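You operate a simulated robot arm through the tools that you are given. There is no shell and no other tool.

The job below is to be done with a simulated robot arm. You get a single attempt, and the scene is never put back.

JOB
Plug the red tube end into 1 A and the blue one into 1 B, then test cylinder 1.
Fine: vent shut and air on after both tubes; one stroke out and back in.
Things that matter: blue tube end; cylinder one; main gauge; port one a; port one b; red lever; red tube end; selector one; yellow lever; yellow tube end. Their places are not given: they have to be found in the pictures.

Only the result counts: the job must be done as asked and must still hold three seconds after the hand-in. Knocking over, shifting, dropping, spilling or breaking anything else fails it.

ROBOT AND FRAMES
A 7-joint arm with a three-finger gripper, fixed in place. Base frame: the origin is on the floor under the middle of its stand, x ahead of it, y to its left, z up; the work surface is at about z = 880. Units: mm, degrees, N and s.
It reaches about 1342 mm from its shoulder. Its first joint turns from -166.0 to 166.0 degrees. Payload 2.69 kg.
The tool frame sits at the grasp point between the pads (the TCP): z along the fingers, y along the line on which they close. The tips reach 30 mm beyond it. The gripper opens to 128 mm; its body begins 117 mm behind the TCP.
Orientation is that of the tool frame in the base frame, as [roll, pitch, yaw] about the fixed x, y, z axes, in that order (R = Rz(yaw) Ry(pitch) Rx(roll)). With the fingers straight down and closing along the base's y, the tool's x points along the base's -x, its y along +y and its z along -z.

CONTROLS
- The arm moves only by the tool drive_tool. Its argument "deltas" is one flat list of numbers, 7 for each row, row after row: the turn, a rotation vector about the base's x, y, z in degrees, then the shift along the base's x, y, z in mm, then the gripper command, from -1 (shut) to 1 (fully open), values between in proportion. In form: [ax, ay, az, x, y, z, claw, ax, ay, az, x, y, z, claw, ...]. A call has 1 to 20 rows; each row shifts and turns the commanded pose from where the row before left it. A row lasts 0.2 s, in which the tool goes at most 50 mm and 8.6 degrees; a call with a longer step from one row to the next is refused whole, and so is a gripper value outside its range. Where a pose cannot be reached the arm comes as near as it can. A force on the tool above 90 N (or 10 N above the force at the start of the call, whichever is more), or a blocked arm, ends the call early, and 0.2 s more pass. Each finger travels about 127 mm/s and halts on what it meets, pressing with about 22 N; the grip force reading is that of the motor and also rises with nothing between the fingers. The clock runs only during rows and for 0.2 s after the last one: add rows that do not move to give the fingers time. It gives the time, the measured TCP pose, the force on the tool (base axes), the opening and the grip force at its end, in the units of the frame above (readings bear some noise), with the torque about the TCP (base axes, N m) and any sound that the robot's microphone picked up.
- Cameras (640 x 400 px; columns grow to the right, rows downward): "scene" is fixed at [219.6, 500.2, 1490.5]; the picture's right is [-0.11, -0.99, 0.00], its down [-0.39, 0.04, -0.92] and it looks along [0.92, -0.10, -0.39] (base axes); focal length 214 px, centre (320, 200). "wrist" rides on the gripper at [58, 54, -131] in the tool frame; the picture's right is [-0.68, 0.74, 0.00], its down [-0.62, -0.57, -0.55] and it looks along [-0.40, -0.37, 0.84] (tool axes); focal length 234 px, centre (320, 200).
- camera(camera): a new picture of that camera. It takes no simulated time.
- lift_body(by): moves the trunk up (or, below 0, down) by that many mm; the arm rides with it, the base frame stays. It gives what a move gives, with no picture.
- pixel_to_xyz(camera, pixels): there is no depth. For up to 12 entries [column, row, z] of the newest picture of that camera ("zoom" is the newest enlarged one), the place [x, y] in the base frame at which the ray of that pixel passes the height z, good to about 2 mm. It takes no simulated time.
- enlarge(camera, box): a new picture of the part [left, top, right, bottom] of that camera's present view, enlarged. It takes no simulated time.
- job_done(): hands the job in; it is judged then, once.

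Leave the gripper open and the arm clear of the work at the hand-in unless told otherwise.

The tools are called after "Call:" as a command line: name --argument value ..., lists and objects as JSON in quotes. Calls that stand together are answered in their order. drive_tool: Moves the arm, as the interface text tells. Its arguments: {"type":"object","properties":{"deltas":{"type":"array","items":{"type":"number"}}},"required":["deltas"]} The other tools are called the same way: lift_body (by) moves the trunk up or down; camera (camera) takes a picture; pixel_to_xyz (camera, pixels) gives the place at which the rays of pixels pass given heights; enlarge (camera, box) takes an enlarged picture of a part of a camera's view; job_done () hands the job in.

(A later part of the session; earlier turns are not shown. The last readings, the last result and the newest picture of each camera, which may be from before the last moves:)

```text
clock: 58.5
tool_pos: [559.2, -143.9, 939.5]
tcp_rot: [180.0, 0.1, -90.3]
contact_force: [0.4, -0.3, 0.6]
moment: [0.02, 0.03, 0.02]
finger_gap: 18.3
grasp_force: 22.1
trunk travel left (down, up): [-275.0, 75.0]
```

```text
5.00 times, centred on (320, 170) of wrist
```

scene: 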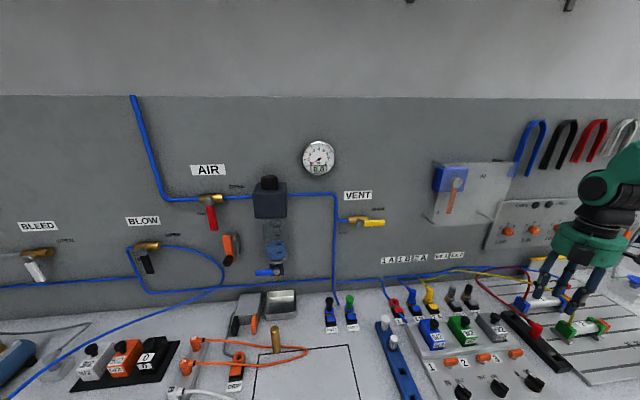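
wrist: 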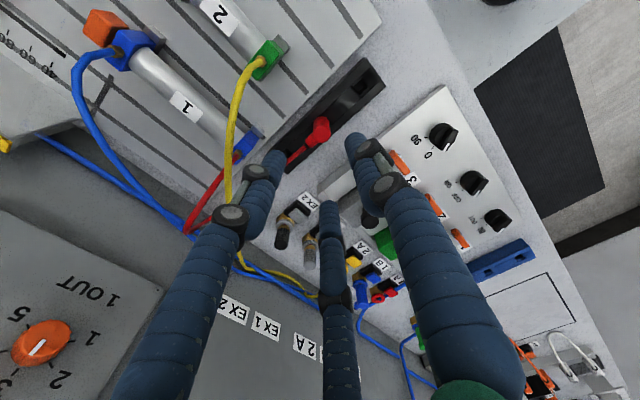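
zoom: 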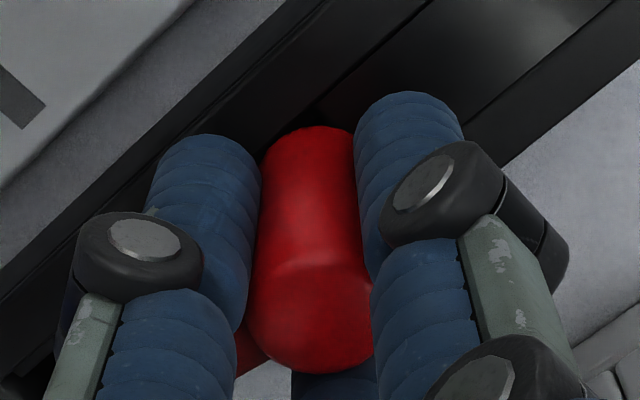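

Red is gripped (18.3 mm, 22 N). I lift straight up.

Call:
drive_tool --deltas '[0, 0, 0, 0, 0, 10, -1, 0, 0, 0, 0, 0, 15, -1, 0, 0, 0, 0, 0, 25, -1, 0, 0, 0, 0, 0, 35, -1, 0, 0, 0, 0, 0, 35, -1, 0, 0, 0, 0, 0, 0, -1]'

Call:
drive_tool --deltas '[0, 0, 0, 0, 0, 0, -1]'

Call:
drive_tool --deltas '[0, 0, 0, 0, 0, 0, -1]'

Call:
enlarge --camera "scene" --box '[490, 250, 618, 330]'

```text
clock: 59.9
tool_pos: [560.0, -141.9, 1061.0]
tcp_rot: [180.0, 0.1, -90.4]
contact_force: [0.4, 0.5, 0.1]
moment: [0.0, -0.01, 0.0]
finger_gap: 18.5
grasp_force: 22.1
trunk travel left (down, up): [-275.0, 75.0]
```

```text
clock: 60.3
tool_pos: [561.2, -142.2, 1059.7]
tcp_rot: [-179.9, 0.0, -90.3]
contact_force: [-0.3, 0.3, 0.0]
moment: [-0.02, -0.01, -0.02]
finger_gap: 18.3
grasp_force: 22.1
trunk travel left (down, up): [-275.0, 75.0]
```

```text
clock: 60.7
tool_pos: [561.5, -143.5, 1060.2]
tcp_rot: [180.0, 0.1, -90.2]
contact_force: [0.2, 0.6, 0.8]
moment: [-0.01, 0.02, -0.01]
finger_gap: 18.3
grasp_force: 21.8
trunk travel left (down, up): [-275.0, 75.0]
```

```text
5.00 times, centred on (554, 290) of scene
```

zoom: 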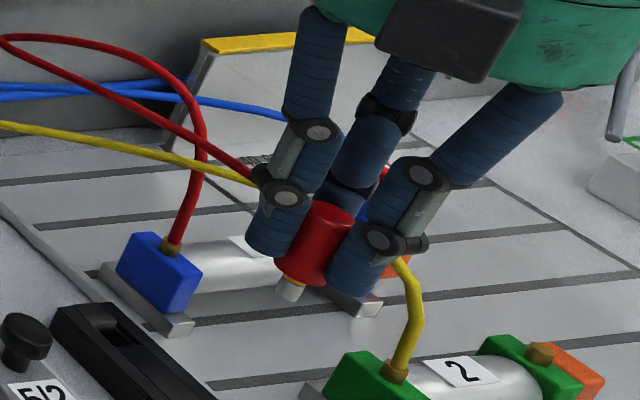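

Red hangs free. I carry it first in +y to y ≈ 195 at the present x, then +x to above 1A, all at z ≈ 1060 and clear of the guard.

Call:
drive_tool --deltas '[0, 0, 0, 0, 33.9, 0, -1, 0, 0, 0, 0, 33.9, 0, -1, 0, 0, 0, 0, 33.9, 0, -1, 0, 0, 0, 0, 33.9, 0, -1, 0, 0, 0, 0, 33.9, 0, -1, 0, 0, 0, 0, 33.9, 0, -1, 0, 0, 0, 0, 33.9, 0, -1, 0, 0, 0, 0, 33.9, 0, -1, 0, 0, 0, 0, 33.9, 0, -1, 0, 0, 0, 0, 33.5, 0, -1, 0, 0, 0, 0, 0, 0, -1]'

Call:
drive_tool --deltas '[0, 0, 0, 22, 0, 0, -1, 0, 0, 0, 22, 0, 0, -1, 0, 0, 0, 22, 0, 0, -1, 0, 0, 0, 22, 0, 0, -1, 0, 0, 0, 22, 0, 0, -1, 0, 0, 0, 22, 0, 0, -1, 0, 0, 0, 23.5, 0, 0, -1, 0, 0, 0, 0, 0, 0, -1]'

Call:
camera --camera "scene"

Call:
camera --camera "wrist"

```text
clock: 63.1
tool_pos: [560.1, 195.6, 1059.2]
tcp_rot: [-179.9, 0.0, -90.3]
contact_force: [-0.2, 0.2, -0.4]
moment: [-0.02, 0.0, 0.0]
finger_gap: 18.2
grasp_force: 22.2
trunk travel left (down, up): [-275.0, 75.0]
```

```text
clock: 64.9
tool_pos: [715.9, 195.2, 1059.2]
tcp_rot: [-180.0, 0.1, -90.3]
contact_force: [0.6, -0.2, -1.3]
moment: [0.03, 0.03, 0.01]
finger_gap: 18.5
grasp_force: 22.4
trunk travel left (down, up): [-275.0, 75.0]
```

```text
taken
```

scene: 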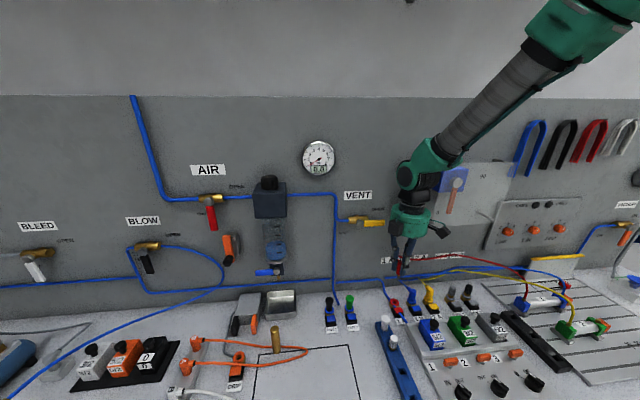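

```text
taken
```

wrist: 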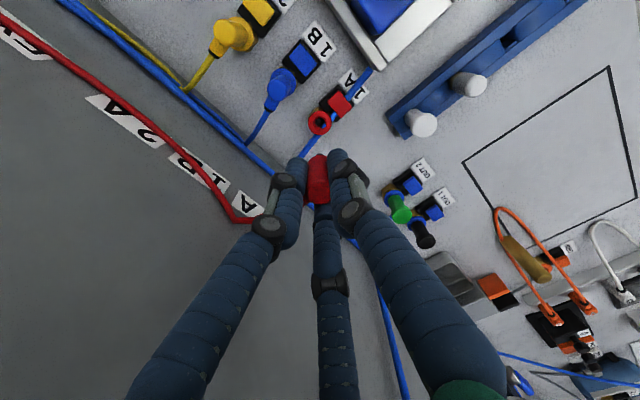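

No contacts. I descend straight to z ≈ 975 above 1A and check the alignment.

Call:
drive_tool --deltas '[0, 0, 0, 0, 0, -17, -1, 0, 0, 0, 0, 0, -17, -1, 0, 0, 0, 0, 0, -17, -1, 0, 0, 0, 0, 0, -17, -1, 0, 0, 0, 0, 0, -16, -1, 0, 0, 0, 0, 0, 0, -1]'

Call:
drive_tool --deltas '[0, 0, 0, 0, 0, 0, -1]'

Call:
drive_tool --deltas '[0, 0, 0, 0, 0, 0, -1]'

Call:
enlarge --camera "wrist" --box '[256, 110, 384, 190]'

Call:
enlarge --camera "scene" --box '[375, 270, 423, 300]'

```text
clock: 66.3
tool_pos: [716.4, 195.0, 975.0]
tcp_rot: [180.0, 0.1, -90.3]
contact_force: [0.4, 0.2, -0.1]
moment: [-0.01, -0.05, 0.0]
finger_gap: 18.3
grasp_force: 22.0
trunk travel left (down, up): [-275.0, 75.0]
```

```text
clock: 66.7
tool_pos: [714.6, 195.7, 973.9]
tcp_rot: [-180.0, 0.0, -90.3]
contact_force: [-0.5, -0.1, 0.3]
moment: [-0.02, -0.01, -0.01]
finger_gap: 18.3
grasp_force: 21.7
trunk travel left (down, up): [-275.0, 75.0]
```

```text
clock: 67.1
tool_pos: [714.7, 195.2, 975.4]
tcp_rot: [-180.0, 0.2, -90.2]
contact_force: [0.8, 0.7, 0.0]
moment: [0.01, 0.01, 0.0]
finger_gap: 18.1
grasp_force: 21.6
trunk travel left (down, up): [-275.0, 75.0]
```

```text
5.00 times, centred on (320, 150) of wrist
```

zoom: 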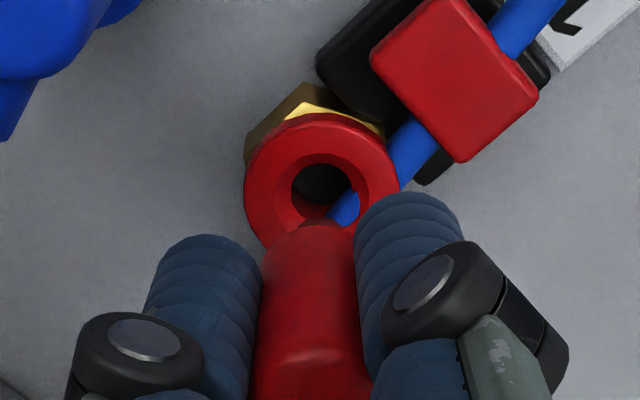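

```text
13.33 times, centred on (399, 285) of scene
```

zoom: 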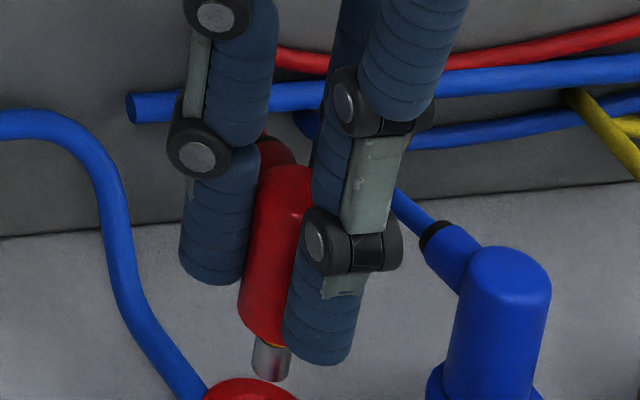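

Call:
pixel_to_xyz --camera "wrist" --pixels '[[320.3, 146.2, 896], [320.3, 146.2, 898], [320.3, 146.2, 900], [319.4, 153, 915]]'

Call:
enlarge --camera "wrist" --box '[288, 125, 352, 165]'

Call:
enlarge --camera "scene" --box '[375, 285, 423, 315]'

```text
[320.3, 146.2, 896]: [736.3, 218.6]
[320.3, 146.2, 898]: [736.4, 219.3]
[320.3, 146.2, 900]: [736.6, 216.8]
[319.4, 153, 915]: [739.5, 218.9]
```

```text
10.00 times, centred on (320, 145) of wrist
```

zoom: 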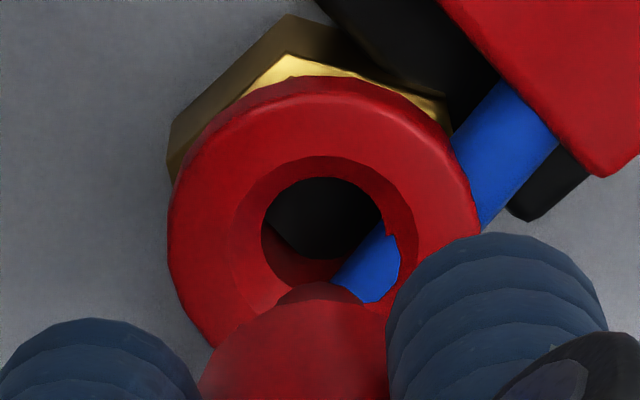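

```text
13.33 times, centred on (399, 300) of scene
```

zoom: 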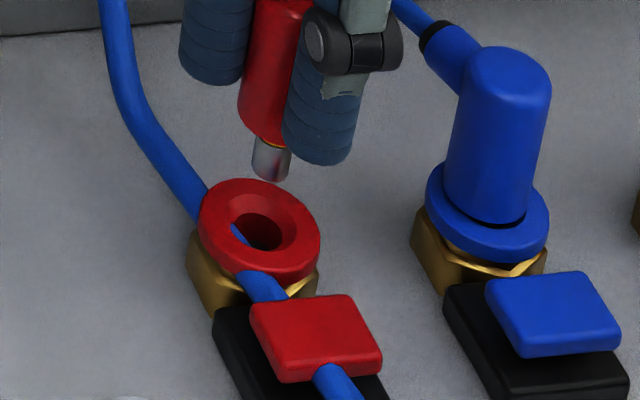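

Call:
enlarge --camera "wrist" --box '[288, 125, 352, 165]'

Call:
pixel_to_xyz --camera "zoom" --pixels '[[324, 215, 896], [324, 215, 898], [324, 215, 900], [318, 285, 917]]'

Call:
pixel_to_xyz --camera "scene" --pixels '[[394.47, 302.33, 898], [395.25, 298.1, 917], [395.25, 298.1, 914], [395.25, 298.1, 920]]'

```text
10.00 times, centred on (320, 145) of wrist
```

zoom: 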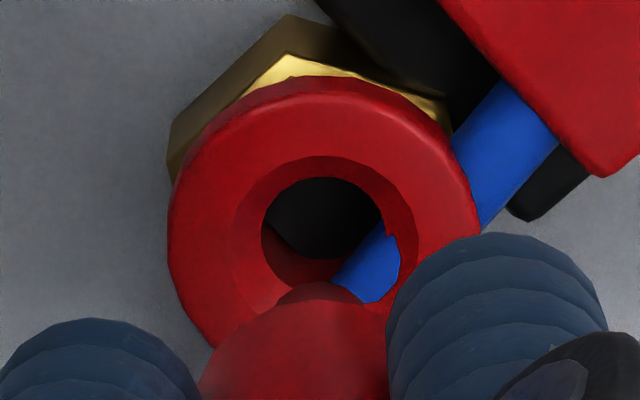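

```text
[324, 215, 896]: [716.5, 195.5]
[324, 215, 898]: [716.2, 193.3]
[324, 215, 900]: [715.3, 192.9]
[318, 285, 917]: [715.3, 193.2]
```

```text
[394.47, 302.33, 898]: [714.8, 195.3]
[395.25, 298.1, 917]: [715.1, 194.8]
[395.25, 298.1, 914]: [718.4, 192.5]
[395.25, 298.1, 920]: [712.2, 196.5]
```

Aligned within about 1 mm. I descend slowly into 1A.

Call:
drive_tool --deltas '[0, 0, 0, -0.3, 0.4, -5, -1, 0, 0, 0, 0, 0, -5, -1, 0, 0, 0, 0, 0, -4, -1, 0, 0, 0, 0, 0, -3, -1, 0, 0, 0, 0, 0, -3, -1, 0, 0, 0, 0, 0, 0, -1]'

Call:
enlarge --camera "wrist" --box '[256, 110, 384, 190]'

Call:
enlarge --camera "scene" --box '[375, 275, 423, 305]'

```text
clock: 68.5
tool_pos: [716.4, 196.3, 955.6]
tcp_rot: [-180.0, 0.1, -90.3]
contact_force: [-0.9, -1.2, -0.2]
moment: [-0.02, 0.02, -0.02]
finger_gap: 18.7
grasp_force: 21.7
trunk travel left (down, up): [-275.0, 75.0]
```

```text
5.00 times, centred on (320, 150) of wrist
```

zoom: 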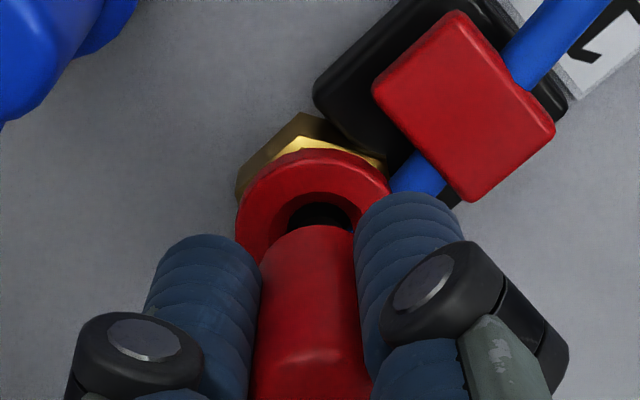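

```text
13.33 times, centred on (399, 290) of scene
```

zoom: 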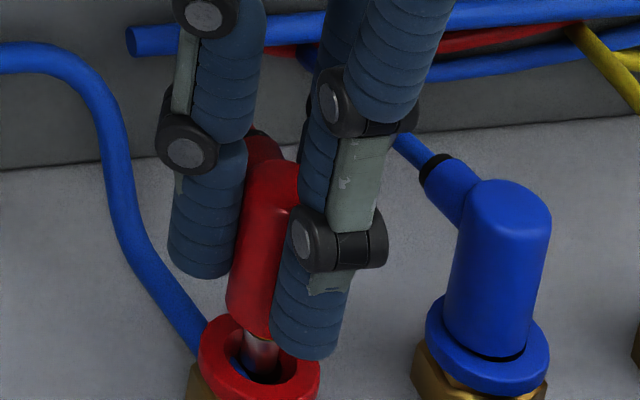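

The nose is entering the hole. I keep going in small steps.

Call:
drive_tool --deltas '[0, 0, 0, 0, 0, -3, -1, 0, 0, 0, 0, 0, -3, -1, 0, 0, 0, 0, 0, -2, -1, 0, 0, 0, 0, 0, -2, -1, 0, 0, 0, 0, 0, -2, -1, 0, 0, 0, 0, 0, 0, -1]'

Call:
drive_tool --deltas '[0, 0, 0, 0, 0, -1.5, -1, 0, 0, 0, 0, 0, -1.5, -1, 0, 0, 0, 0, 0, 0, -1]'

Call:
drive_tool --deltas '[0, 0, 0, 0, 0, -1.5, -1, 0, 0, 0, 0, 0, -1.5, -1, 0, 0, 0, 0, 0, 0, -1]'

Call:
enlarge --camera "scene" --box '[375, 275, 423, 305]'

```text
clock: 69.9
tool_pos: [715.8, 195.8, 943.5]
tcp_rot: [-179.8, 0.1, -90.2]
contact_force: [-0.1, 0.1, 2.5]
moment: [0.02, 0.0, 0.02]
finger_gap: 18.2
grasp_force: 22.1
trunk travel left (down, up): [-275.0, 75.0]
```

```text
clock: 70.7
tool_pos: [716.4, 195.4, 941.2]
tcp_rot: [-179.8, 0.1, -90.3]
contact_force: [0.7, 0.4, 6.3]
moment: [0.03, 0.01, -0.06]
finger_gap: 18.3
grasp_force: 22.0
trunk travel left (down, up): [-275.0, 75.0]
```

```text
clock: 71.5
tool_pos: [714.7, 195.0, 938.9]
tcp_rot: [-179.8, 0.2, -90.3]
contact_force: [-0.3, 0.2, 20.1]
moment: [-0.02, 0.02, -0.02]
finger_gap: 18.2
grasp_force: 22.1
trunk travel left (down, up): [-275.0, 75.0]
```

```text
13.33 times, centred on (399, 290) of scene
```

zoom: 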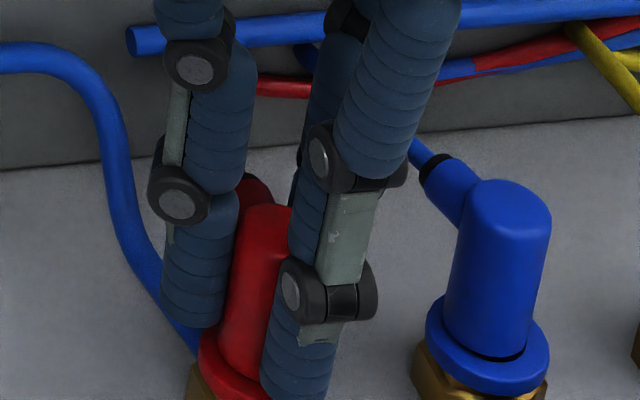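

The same force pattern as blue: 20 N at z ≈ 939. I push 1.5 mm more, then do the pull test while still gripped.

Call:
drive_tool --deltas '[0, 0, 0, 0, 0, -1.5, -1, 0, 0, 0, 0, 0, 0, -1]'

Call:
drive_tool --deltas '[0, 0, 0, 0, 0, 2, -1, 0, 0, 0, 0, 0, 2, -1, 0, 0, 0, 0, 0, 0, -1]'

Call:
drive_tool --deltas '[0, 0, 0, 0, 0, 1, -1, 0, 0, 0, 0, 0, 0, -1]'

Call:
enlarge --camera "scene" --box '[375, 275, 423, 305]'

```text
clock: 72.1
tool_pos: [716.5, 195.5, 937.0]
tcp_rot: [-179.9, 0.0, -90.3]
contact_force: [2.5, -1.3, 17.9]
moment: [-0.03, -0.1, -0.02]
finger_gap: 18.6
grasp_force: 22.0
trunk travel left (down, up): [-275.0, 75.0]
```

```text
clock: 72.9
tool_pos: [714.6, 194.3, 936.8]
tcp_rot: [179.8, -0.1, -90.2]
contact_force: [9.2, 0.6, -17.0]
moment: [0.06, -0.4, -0.01]
finger_gap: 18.4
grasp_force: 22.2
trunk travel left (down, up): [-275.0, 75.0]
```

```text
clock: 73.5
tool_pos: [715.8, 194.7, 940.0]
tcp_rot: [180.0, 0.0, -90.3]
contact_force: [2.4, -0.7, -16.3]
moment: [-0.09, -0.13, 0.02]
finger_gap: 18.3
grasp_force: 21.9
trunk travel left (down, up): [-275.0, 75.0]
```

```text
13.33 times, centred on (399, 290) of scene
```

zoom: 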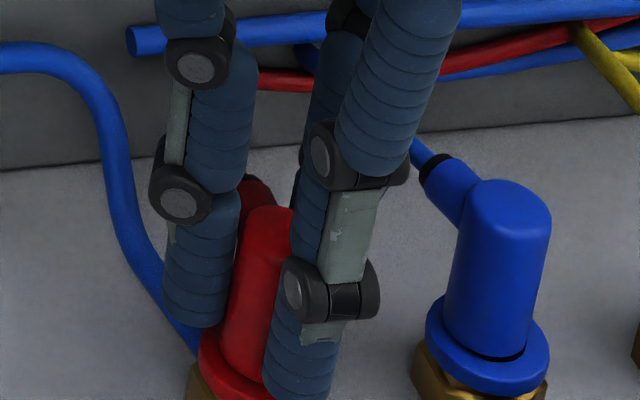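

Red resists a 17 N pull without rising, so it is latched in 1A. I relax, open, and rise the way I came.

Call:
drive_tool --deltas '[0, 0, 0, 0, 0, -2, -1, 0, 0, 0, 0, 0, 0, -0.7, 0, 0, 0, 0, 0, 0, -0.35, 0, 0, 0, 0, 0, 0, -0.35, 0, 0, 0, 0, 0, 8, -0.35, 0, 0, 0, 0, 0, 14, -0.35, 0, 0, 0, 0, 0, 18, -0.35, 0, 0, 0, 0, 0, 25, -0.35, 0, 0, 0, 0, 0, 25, -0.35, 0, 0, 0, 0, 0, 30, -0.35, 0, 0, 0, 0, 0, 0, -0.35]'

Call:
enlarge --camera "scene" --box '[375, 270, 439, 310]'

Call:
enlarge --camera "wrist" --box '[200, 20, 360, 120]'

```text
clock: 75.9
tool_pos: [715.1, 196.6, 1059.6]
tcp_rot: [180.0, 0.1, -90.3]
contact_force: [-0.6, 1.0, 0.0]
moment: [0.02, -0.01, -0.01]
finger_gap: 41.6
grasp_force: 0.0
trunk travel left (down, up): [-275.0, 75.0]
```

```text
10.00 times, centred on (407, 290) of scene
```

zoom: 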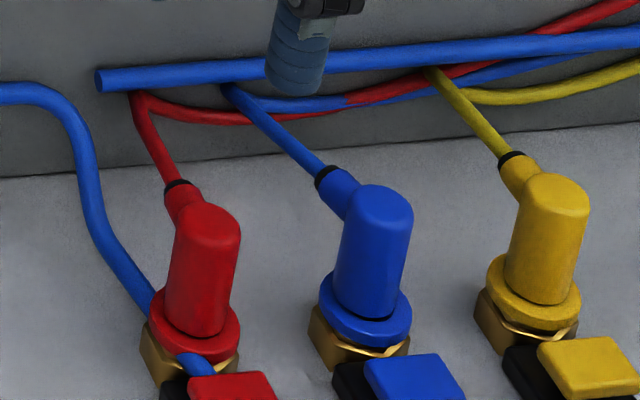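

```text
4.00 times, centred on (280, 70) of wrist
```

zoom: 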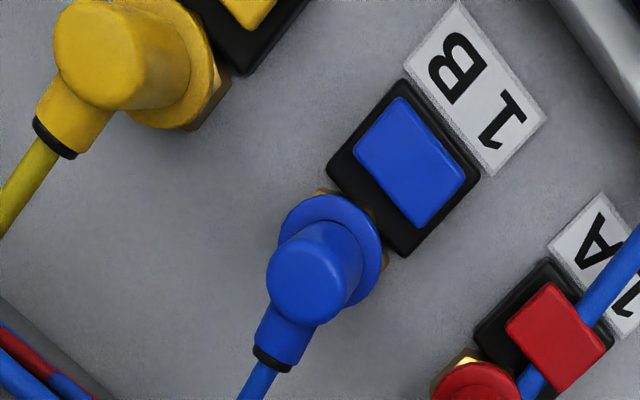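

Red looks flush like yellow, and both plugs are held. Next come the wall levers: VENT (yellow) now points right (OPEN) and must point down, then AIR (red) must swing from down to right. I'll back off, close the fingers, and turn the hand to point horizontally at the wall.

Call:
drive_tool --deltas '[0, 0, 0, -20, 10, 10, -0.6, 0, 0, 0, -22, 15, 35, -1, 0, 0, 0, -22, 15, 40, -1, 0, 0, 0, 0, 20, 40, -1, 0, 0, 0, 0, 0, 15, -1, 0, 0, 0, 0, 0, 0, -1]'

Call:
drive_tool --deltas '[0, -8.2, 0, 0, 0, 0, -1, 0, -8.2, 0, 0, 0, 0, -1, 0, -8.2, 0, 0, 0, 0, -1, 0, -8.2, 0, 0, 0, 0, -1, 0, -8.2, 0, 0, 0, 0, -1, 0, -8.2, 0, 0, 0, 0, -1, 0, -8.2, 0, 0, 0, 0, -1, 0, -8.2, 0, 0, 0, 0, -1, 0, -8.2, 0, 0, 0, 0, -1, 0, -8.2, 0, 0, 0, 0, -1, 0, -8, 0, 0, 0, 0, -1, 0, 0, 0, 0, 0, 0, -1]'

Call:
camera --camera "scene"

Call:
camera --camera "wrist"

```text
clock: 77.3
tool_pos: [651.9, 254.8, 1199.1]
tcp_rot: [180.0, 0.1, -90.3]
contact_force: [0.1, 0.0, 0.2]
moment: [-0.01, 0.01, 0.04]
finger_gap: 2.1
grasp_force: 21.9
trunk travel left (down, up): [-275.0, 75.0]
```

```text
clock: 79.9
tool_pos: [652.4, 256.7, 1197.9]
tcp_rot: [-89.9, 0.3, -89.8]
contact_force: [1.0, 0.4, -1.6]
moment: [-0.05, 0.0, -0.03]
finger_gap: 2.5
grasp_force: 21.9
trunk travel left (down, up): [-275.0, 75.0]
```

```text
taken
```

scene: 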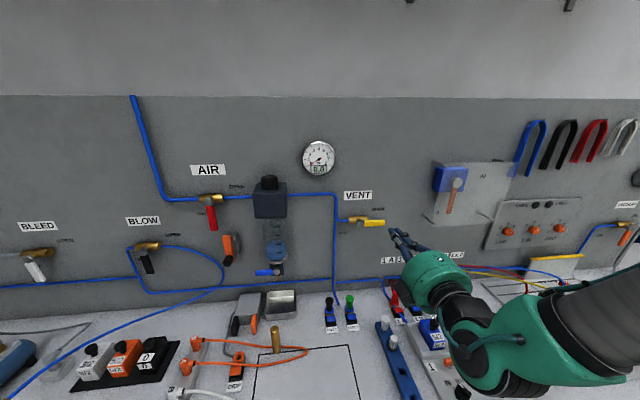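

```text
taken
```

wrist: 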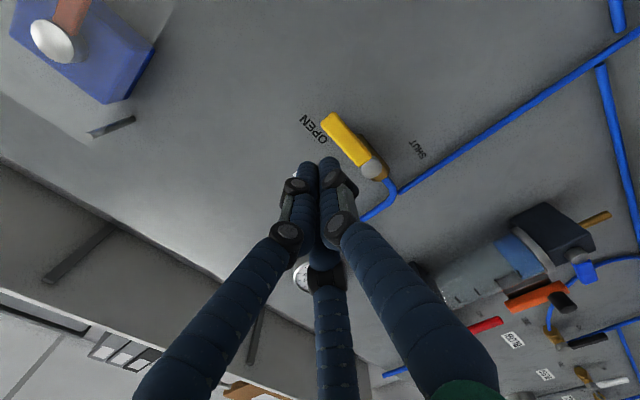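

The hand now points at the wall. The yellow lever is in the wrist view from (335, 120) to (373, 170). I'll zoom in and triangulate it.

Call:
enlarge --camera "wrist" --box '[280, 90, 440, 190]'

Call:
enlarge --camera "scene" --box '[325, 190, 405, 240]'

```text
4.00 times, centred on (360, 140) of wrist
```

zoom: 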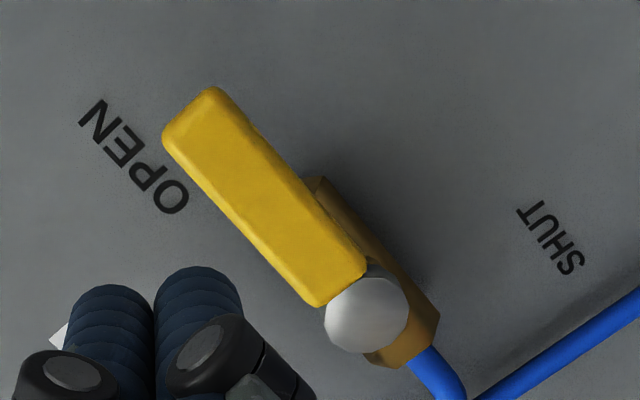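

```text
8.00 times, centred on (365, 215) of scene
```

zoom: 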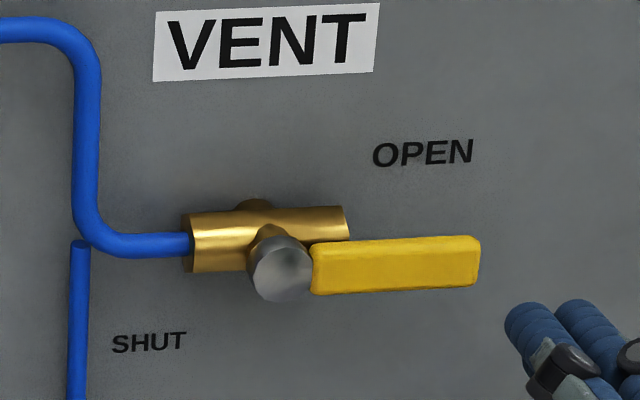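

The yellow lever's pivot is at about (762, 321, 1178) and its tip at (762, 247, 1178), with the bar about 21 mm tall. I'll bring the closed fingers above it (y ≈ 266, z ≈ 1230), then in +x so the tips reach x ≈ 783.

Call:
drive_tool --deltas '[0, 0, 0, 20, 5, 16, -1, 0, 0, 0, 25, 4.3, 16, -1, 0, 0, 0, 20, 0, 0, -1, 0, 0, 0, 18, 0, 0, -1, 0, 0, 0, 18, 0, 0, -1, 0, 0, 0, 0, 0, 0, -1]'

Call:
enlarge --camera "wrist" --box '[240, 90, 400, 190]'

Call:
enlarge --camera "scene" --box '[325, 170, 437, 240]'

```text
clock: 81.3
tool_pos: [753.0, 264.5, 1230.7]
tcp_rot: [-89.9, 0.3, -90.0]
contact_force: [0.1, 0.0, 0.1]
moment: [-0.01, -0.01, -0.02]
finger_gap: 2.4
grasp_force: 21.9
trunk travel left (down, up): [-275.0, 75.0]
```

```text
4.00 times, centred on (320, 140) of wrist
```

zoom: 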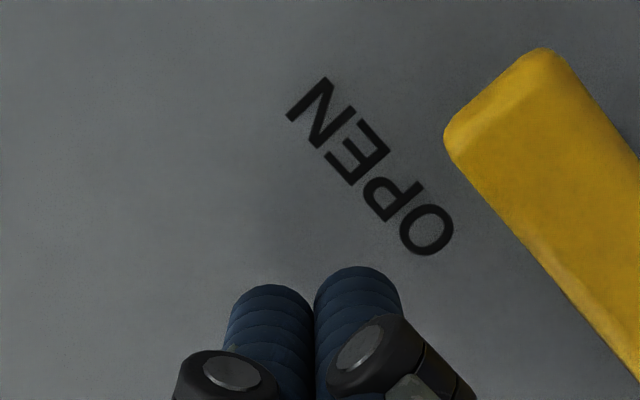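

```text
5.71 times, centred on (381, 205) of scene
```

zoom: 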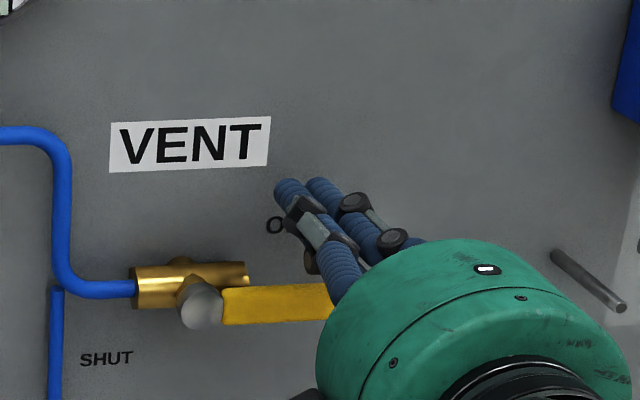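

The fingers are above the lever. I sweep down along the arc to about 40°, watching the force.

Call:
drive_tool --deltas '[0, 0, 0, 0, 0.5, -8.4, -1, 0, 0, 0, 0, 0, -8.3, -1, 0, 0, 0, 0, -4.5, -10.1, -1, 0, 0, 0, 0, -3.5, -10.9, -1, 0, 0, 0, 0, -1.6, -11.3, -1, 0, 0, 0, 0, 0.4, -11.5, -1, 0, 0, 0, 0, 0, 0, -1]'

Call:
enlarge --camera "scene" --box '[325, 170, 437, 240]'

Call:
camera --camera "wrist"

```text
clock: 82.9
tool_pos: [752.7, 255.4, 1169.1]
tcp_rot: [-90.1, 0.3, -89.9]
contact_force: [-0.5, 0.9, 0.0]
moment: [-0.05, -0.01, 0.02]
finger_gap: 2.1
grasp_force: 22.1
trunk travel left (down, up): [-275.0, 75.0]
```

```text
5.71 times, centred on (381, 205) of scene
```

zoom: 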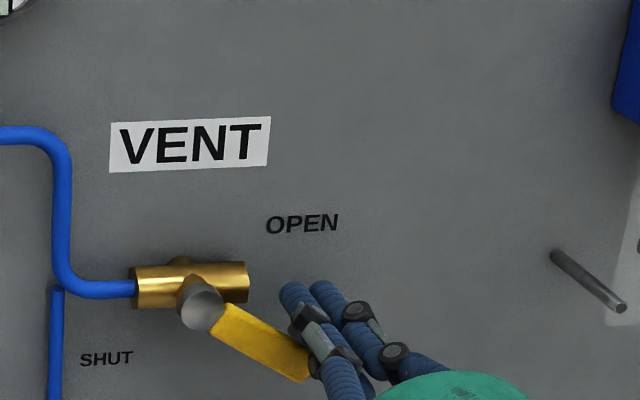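

```text
taken
```

wrist: 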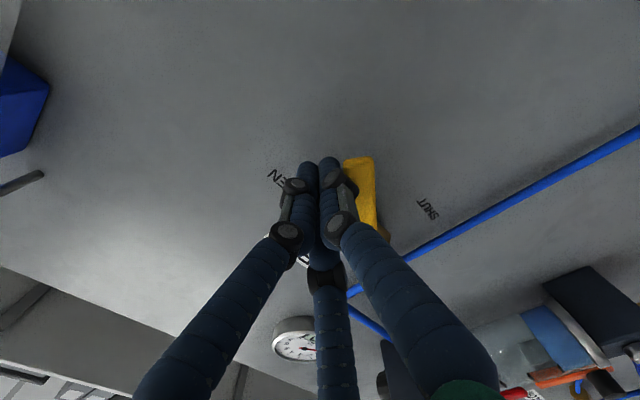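

The lever follows (about 35–40° down). I continue the arc to about 95°.

Call:
drive_tool --deltas '[0, 0, 0, 0, 2.2, -11.2, -1, 0, 0, 0, 0, 4.3, -10.6, -1, 0, 0, 0, 0, 6.1, -9.8, -1, 0, 0, 0, 0, 7.5, -8.5, -1, 0, 0, 0, 0, 9.1, -7.1, -1, 0, 0, 0, 0, 3, -2, -1, 0, 0, 0, 0, 0, 0, -1]'

Call:
enlarge --camera "scene" --box '[325, 190, 437, 260]'

```text
clock: 84.5
tool_pos: [753.2, 288.3, 1121.5]
tcp_rot: [-90.0, 0.3, -89.9]
contact_force: [-1.1, 0.2, -0.5]
moment: [-0.02, -0.03, -0.01]
finger_gap: 2.2
grasp_force: 22.1
trunk travel left (down, up): [-275.0, 75.0]
```

```text
5.71 times, centred on (381, 225) of scene
```

zoom: 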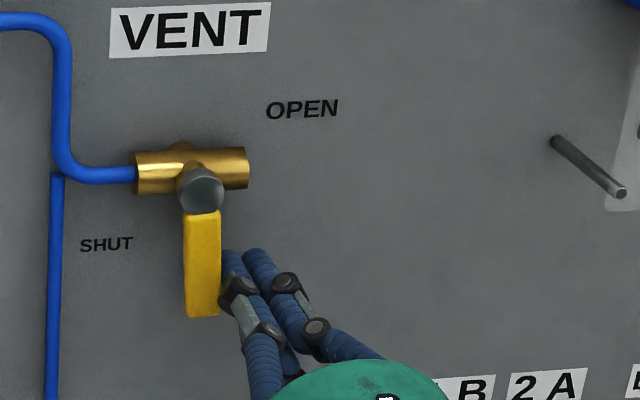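

The lever is nearly straight down (about 86°). I push a bit more in +y to reach the stop.

Call:
drive_tool --deltas '[0, 0, 0, 0, 3, -1, -1, 0, 0, 0, 0, 3, 0, -1, 0, 0, 0, 0, 0, 0, -1]'

Call:
drive_tool --deltas '[0, 0, 0, 0, 2, 0, -1, 0, 0, 0, 0, 0, 0, -1]'

Call:
enlarge --camera "scene" --box '[325, 190, 437, 260]'

```text
clock: 85.3
tool_pos: [752.8, 293.8, 1117.4]
tcp_rot: [-90.0, 0.2, -90.1]
contact_force: [-0.3, -2.9, -2.2]
moment: [-0.03, 0.02, -0.03]
finger_gap: 2.3
grasp_force: 21.8
trunk travel left (down, up): [-275.0, 75.0]
```

```text
clock: 85.9
tool_pos: [753.0, 293.9, 1118.5]
tcp_rot: [-90.0, 0.4, -90.0]
contact_force: [-0.1, -18.0, -3.3]
moment: [0.06, 0.0, -0.02]
finger_gap: 1.8
grasp_force: 21.6
trunk travel left (down, up): [-275.0, 75.0]
```

```text
5.71 times, centred on (381, 225) of scene
```

zoom: 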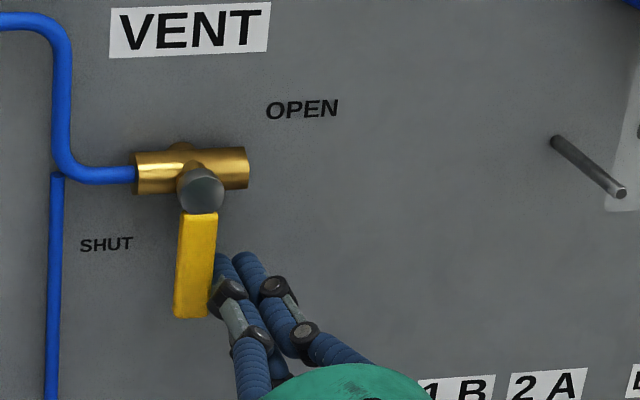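

It's at its stop (18 N): VENT is SHUT and points straight down. I back off from the lever, then retreat in −x and travel left toward the AIR lever, well in front of the regulator.

Call:
drive_tool --deltas '[0, 0, 0, 0, -8, 0, -1, 0, 0, 0, -5, -8, 0, -1, 0, 0, 0, -35, 0, 0, -1, 0, 0, 0, -40, 0, 10, -1, 0, 0, 0, -40, 0, 20, -1, 0, 0, 0, 0, 0, 0, -1]'

Call:
enlarge --camera "scene" --box '[180, 130, 400, 270]'

Call:
enlarge --camera "scene" --box '[180, 170, 260, 220]'

Call:
enlarge --camera "scene" --box '[180, 200, 308, 280]'

```text
clock: 87.3
tool_pos: [630.2, 280.0, 1149.7]
tcp_rot: [-90.0, 0.3, -90.0]
contact_force: [-0.6, 1.0, -0.3]
moment: [0.02, 0.03, -0.01]
finger_gap: 1.8
grasp_force: 22.2
trunk travel left (down, up): [-275.0, 75.0]
```

```text
2.86 times, centred on (290, 200) of scene
```

zoom: 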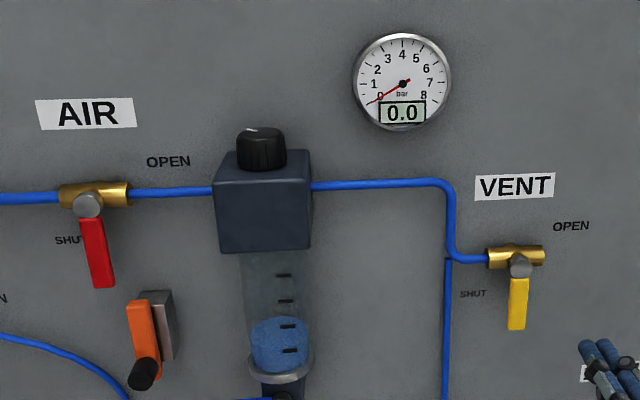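

```text
8.00 times, centred on (220, 195) of scene
```

zoom: 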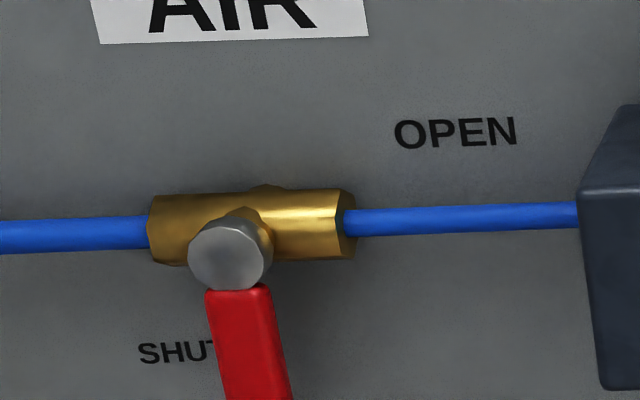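

```text
5.00 times, centred on (244, 240) of scene
```

zoom: 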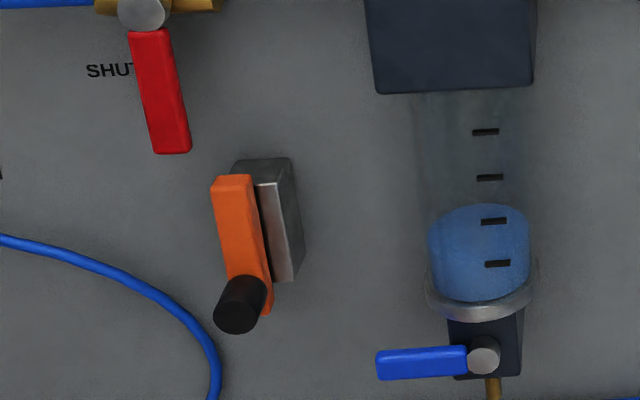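

The yellow lever points down at SHUT and the gauge still reads 0.0. I move left, staying at x ≈ 630, to view the AIR lever with the wrist camera.

Call:
drive_tool --deltas '[0, 0, 0, 0, 38.8, 11.2, -1, 0, 0, 0, 0, 38.8, 11.2, -1, 0, 0, 0, 0, 38.8, 11.2, -1, 0, 0, 0, 0, 38.8, 11.2, -1, 0, 0, 0, 0, 38.8, 11.2, -1, 0, 0, 0, 0, 38.8, 11.2, -1, 0, 0, 0, 0, 38.8, 11.2, -1, 0, 0, 0, 0, 38.8, 11.2, -1, 0, 0, 0, 0, 38.8, 11.2, -1, 0, 0, 0, 0, 38.8, 11.2, -1, 0, 0, 0, 0, 0, 0, -1]'

Call:
camera --camera "wrist"

Call:
camera --camera "scene"

Call:
drive_tool --deltas '[0, 0, 0, 0, 0, 0, -1]'

```text
clock: 89.7
tool_pos: [632.2, 668.7, 1263.5]
tcp_rot: [-89.9, 0.3, -89.9]
contact_force: [-1.2, 0.0, -1.2]
moment: [0.0, 0.0, -0.05]
finger_gap: 2.7
grasp_force: 22.0
trunk travel left (down, up): [-275.0, 75.0]
```

```text
taken
```

wrist: 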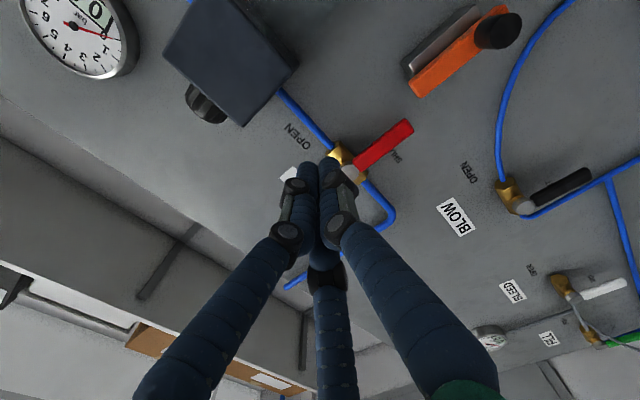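

```text
taken
```

scene: 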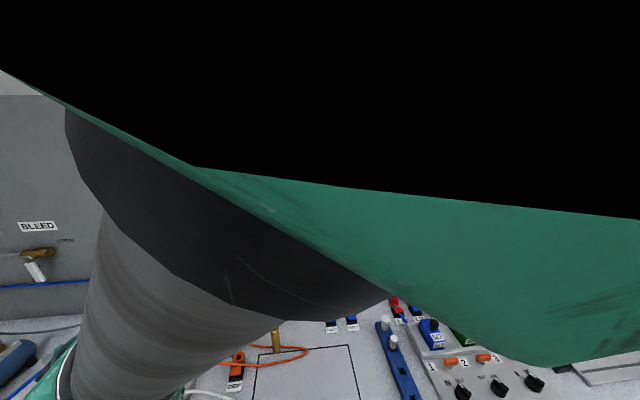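

```text
clock: 90.1
tool_pos: [631.8, 668.5, 1263.1]
tcp_rot: [-90.0, 0.3, -89.8]
contact_force: [0.2, 0.1, 0.0]
moment: [0.0, -0.02, 0.01]
finger_gap: 2.3
grasp_force: 21.8
trunk travel left (down, up): [-275.0, 75.0]
```

The scene camera is now blocked by the forearm, so I rely on the wrist view. The red lever runs from about (350, 170) to (405, 125). I zoom in.

Call:
enlarge --camera "wrist" --box '[270, 90, 430, 190]'

Call:
enlarge --camera "wrist" --box '[370, 0, 530, 100]'

```text
4.00 times, centred on (350, 140) of wrist
```

zoom: 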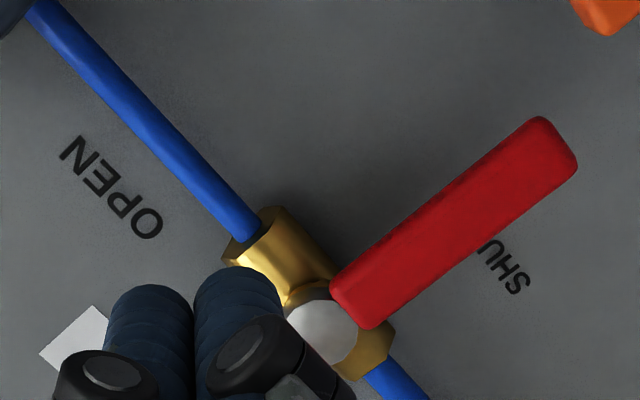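

```text
4.00 times, centred on (450, 50) of wrist
```

zoom: 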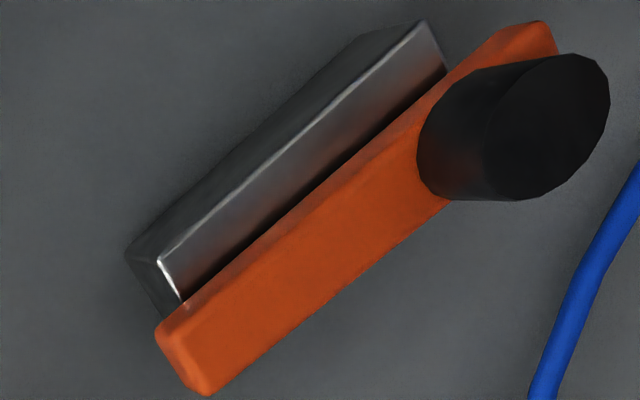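

The red lever's pivot is at about (763, 731, 1268) and its tip at about (757, 729, 1186). The orange crank's top ends at z ≈ 1160, so I'll keep the fingers above that. I go to the lever's left side (y ≈ 785, z ≈ 1223) and then in +x.

Call:
drive_tool --deltas '[0, 0, 0, 0, 29, -10, -1, 0, 0, 0, 0, 29, -10, -1, 0, 0, 0, 0, 29, -10, -1, 0, 0, 0, 0, 29, -10, -1, 0, 0, 0, 0, 0, 0, -1]'

Call:
camera --camera "wrist"

```text
clock: 91.3
tool_pos: [633.0, 784.9, 1222.3]
tcp_rot: [-90.1, 0.3, -90.0]
contact_force: [0.1, 0.2, -0.5]
moment: [0.01, -0.07, -0.04]
finger_gap: 2.6
grasp_force: 21.8
trunk travel left (down, up): [-275.0, 75.0]
```

```text
taken
```

wrist: 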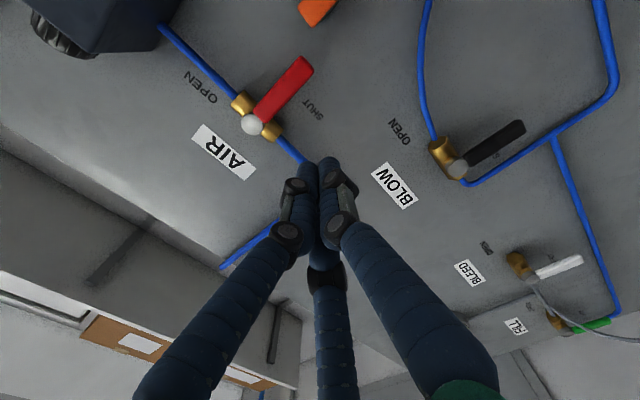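

The fingers are left of the red lever with free space ahead. I move +x by 120 mm.

Call:
drive_tool --deltas '[0, 0, 0, 25, 0, 0, -1, 0, 0, 0, 25, 0, 0, -1, 0, 0, 0, 25, 0, 0, -1, 0, 0, 0, 25, 0, 0, -1, 0, 0, 0, 20, 0, 0, -1, 0, 0, 0, 0, 0, 0, -1]'

Call:
camera --camera "wrist"

```text
clock: 92.7
tool_pos: [753.2, 784.7, 1223.3]
tcp_rot: [-90.0, 0.3, -89.8]
contact_force: [0.3, 0.0, -0.6]
moment: [-0.02, -0.04, -0.03]
finger_gap: 2.5
grasp_force: 21.6
trunk travel left (down, up): [-275.0, 75.0]
```

```text
taken
```

wrist: 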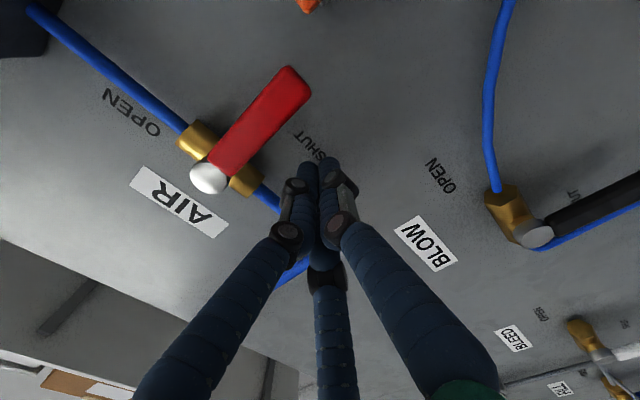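

I sweep −y, then up along the arc. First half first.

Call:
drive_tool --deltas '[0, 0, 0, 0, -9, 0, -1, 0, 0, 0, 0, -8.8, 0, -1, 0, 0, 0, 0, -8.3, -5.6, -1, 0, 0, 0, 0, -9.3, -4, -1, 0, 0, 0, 0, -9.7, -2.4, -1, 0, 0, 0, 0, -10, -0.6, -1, 0, 0, 0, 0, 0, 0, -1]'

Call:
camera --camera "wrist"

```text
clock: 94.3
tool_pos: [753.9, 728.2, 1209.9]
tcp_rot: [-89.9, 0.2, -90.0]
contact_force: [-0.8, -0.1, -0.2]
moment: [0.0, -0.01, -0.04]
finger_gap: 2.1
grasp_force: 22.2
trunk travel left (down, up): [-275.0, 75.0]
```

```text
taken
```

wrist: 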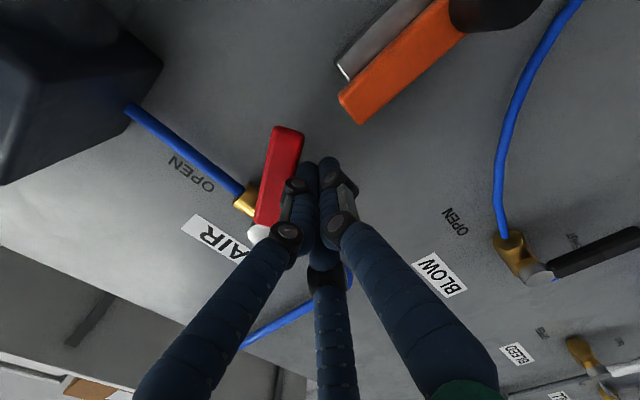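

The lever follows and the orange crank is clear. Second half of the arc next.

Call:
drive_tool --deltas '[0, 0, 0, 0, -10.7, 1.9, -1, 0, 0, 0, 0, -10, 3.8, -1, 0, 0, 0, 0, -9, 5.5, -1, 0, 0, 0, 0, -7.7, 7.1, -1, 0, 0, 0, 0, -6.3, 8.3, -1, 0, 0, 0, 0, 0, 0, -1]'

Call:
camera --camera "wrist"

```text
clock: 95.7
tool_pos: [752.4, 686.7, 1235.9]
tcp_rot: [-90.0, 0.4, -90.0]
contact_force: [-1.3, 0.2, -0.5]
moment: [0.0, 0.02, 0.01]
finger_gap: 2.4
grasp_force: 21.6
trunk travel left (down, up): [-275.0, 75.0]
```

```text
taken
```

wrist: 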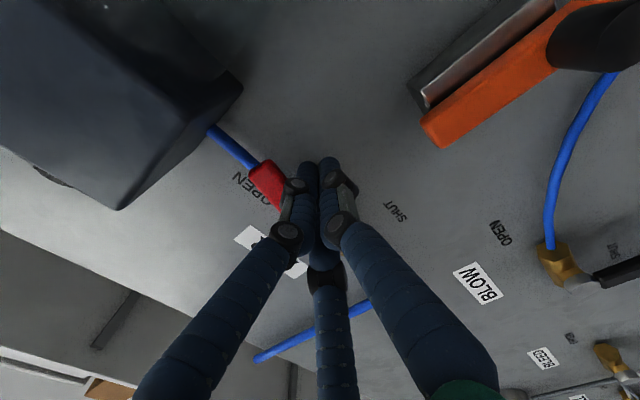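

The lever is almost in line with the pipe. I push up a few more mm until the stop.

Call:
drive_tool --deltas '[0, 0, 0, 0, -1.5, 3, -1, 0, 0, 0, 0, -0.5, 2, -1, 0, 0, 0, 0, 0, 0, -1]'

Call:
drive_tool --deltas '[0, 0, 0, 0, 0, 2, -1, 0, 0, 0, 0, 0, 0, -1]'

Call:
enlarge --camera "wrist" --box '[200, 110, 360, 210]'

```text
clock: 96.5
tool_pos: [752.6, 683.9, 1240.6]
tcp_rot: [-89.9, 0.3, -90.0]
contact_force: [0.7, -1.0, -2.3]
moment: [0.03, 0.04, -0.04]
finger_gap: 2.1
grasp_force: 22.5
trunk travel left (down, up): [-275.0, 75.0]
```

```text
clock: 97.1
tool_pos: [751.5, 683.9, 1242.5]
tcp_rot: [-90.0, 0.4, -89.8]
contact_force: [1.1, -0.2, -0.3]
moment: [-0.01, -0.01, -0.03]
finger_gap: 2.4
grasp_force: 21.6
trunk travel left (down, up): [-275.0, 75.0]
```

```text
4.00 times, centred on (280, 160) of wrist
```

zoom: 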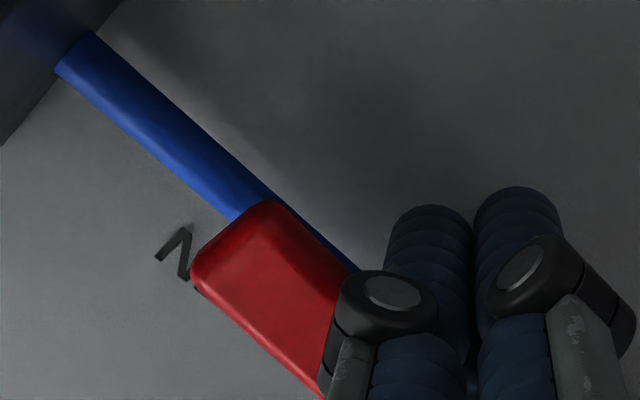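

Call:
drive_tool --deltas '[0, 0, 0, 0, 0, 2, -1, 0, 0, 0, 0, 0, 0, -1]'

Call:
drive_tool --deltas '[0, 0, 0, 0, 0, 2, -1, 0, 0, 0, 0, 0, 0, -1]'

Call:
camera --camera "wrist"

```text
clock: 97.7
tool_pos: [752.6, 684.2, 1245.0]
tcp_rot: [-90.0, 0.3, -90.0]
contact_force: [0.1, 0.5, -0.9]
moment: [0.0, 0.0, -0.03]
finger_gap: 2.3
grasp_force: 22.1
trunk travel left (down, up): [-275.0, 75.0]
```

```text
clock: 98.3
tool_pos: [751.7, 682.4, 1246.8]
tcp_rot: [-90.0, 0.3, -89.9]
contact_force: [0.0, -0.4, -0.8]
moment: [0.02, 0.01, -0.01]
finger_gap: 2.0
grasp_force: 22.1
trunk travel left (down, up): [-275.0, 75.0]
```

```text
taken
```

wrist: 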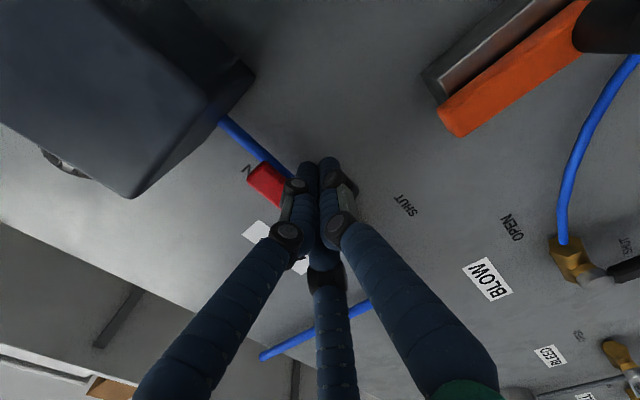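

Call:
drive_tool --deltas '[0, 0, 0, 0, 0, 2, -1, 0, 0, 0, 0, 0, 0, -1]'

Call:
drive_tool --deltas '[0, 0, 0, 0, 0, 2, -1, 0, 0, 0, 0, 0, 0, -1]'

Call:
enlarge --camera "wrist" --box '[200, 110, 360, 210]'

```text
clock: 98.9
tool_pos: [752.9, 684.1, 1247.7]
tcp_rot: [-90.1, 0.1, -89.9]
contact_force: [-0.8, 0.2, -9.3]
moment: [-0.05, 0.0, 0.11]
finger_gap: 2.3
grasp_force: 22.1
trunk travel left (down, up): [-275.0, 75.0]
```

```text
clock: 99.5
tool_pos: [751.5, 684.1, 1247.5]
tcp_rot: [-90.1, 0.2, -90.0]
contact_force: [-6.4, -2.9, -21.9]
moment: [-0.01, 0.02, 0.11]
finger_gap: 2.6
grasp_force: 22.2
trunk travel left (down, up): [-275.0, 75.0]
```

```text
4.00 times, centred on (280, 160) of wrist
```

zoom: 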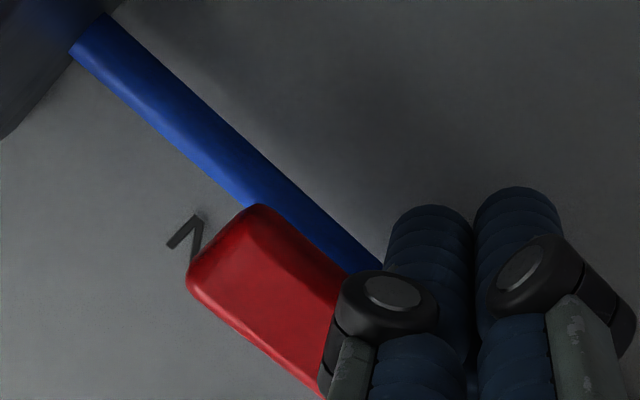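

The stop is reached (22 N): AIR is at OPEN. I lower off the lever, retreat in −x, and move back to the right so the scene camera can see the gauge.

Call:
drive_tool --deltas '[0, 0, 0, 0, 0, -8, -1, 0, 0, 0, -3, 0, -8, -1, 0, 0, 0, -35, 0, 0, -1, 0, 0, 0, -40, 0, 0, -1, 0, 0, 0, -45, 0, 0, -1, 0, 0, 0, 0, -40, 0, -1, 0, 0, 0, 0, -45, 0, -1, 0, 0, 0, 0, -45, 0, -1, 0, 0, 0, 0, -45, 0, -1, 0, 0, 0, 0, -45, 0, -1, 0, 0, 0, 0, -45, 0, -1, 0, 0, 0, 0, -45, 0, -1, 0, 0, 0, 0, -45, 0, -1, 0, 0, 0, 0, -45, 0, -1, 0, 0, 0, 0, 0, 0, -1]'

Call:
camera --camera "scene"

Call:
enlarge --camera "scene" --box '[180, 130, 400, 270]'

```text
clock: 102.7
tool_pos: [626.8, 281.7, 1235.0]
tcp_rot: [-90.1, 0.4, -89.9]
contact_force: [0.4, -0.5, 0.4]
moment: [0.01, 0.01, 0.06]
finger_gap: 2.3
grasp_force: 21.9
trunk travel left (down, up): [-275.0, 75.0]
```

```text
taken
```

scene: 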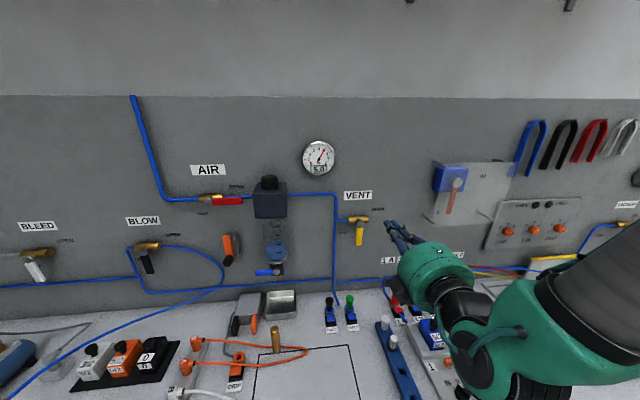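

```text
2.86 times, centred on (290, 200) of scene
```

zoom: 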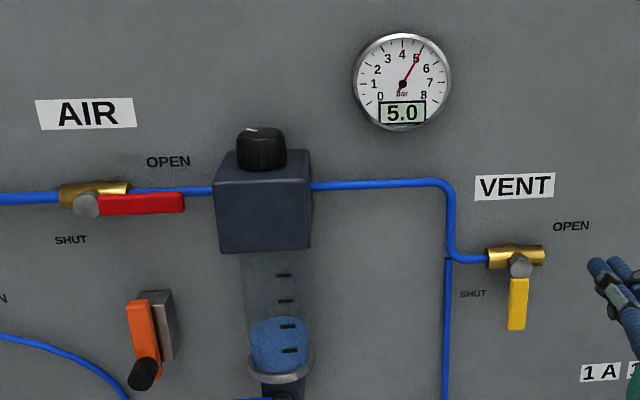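

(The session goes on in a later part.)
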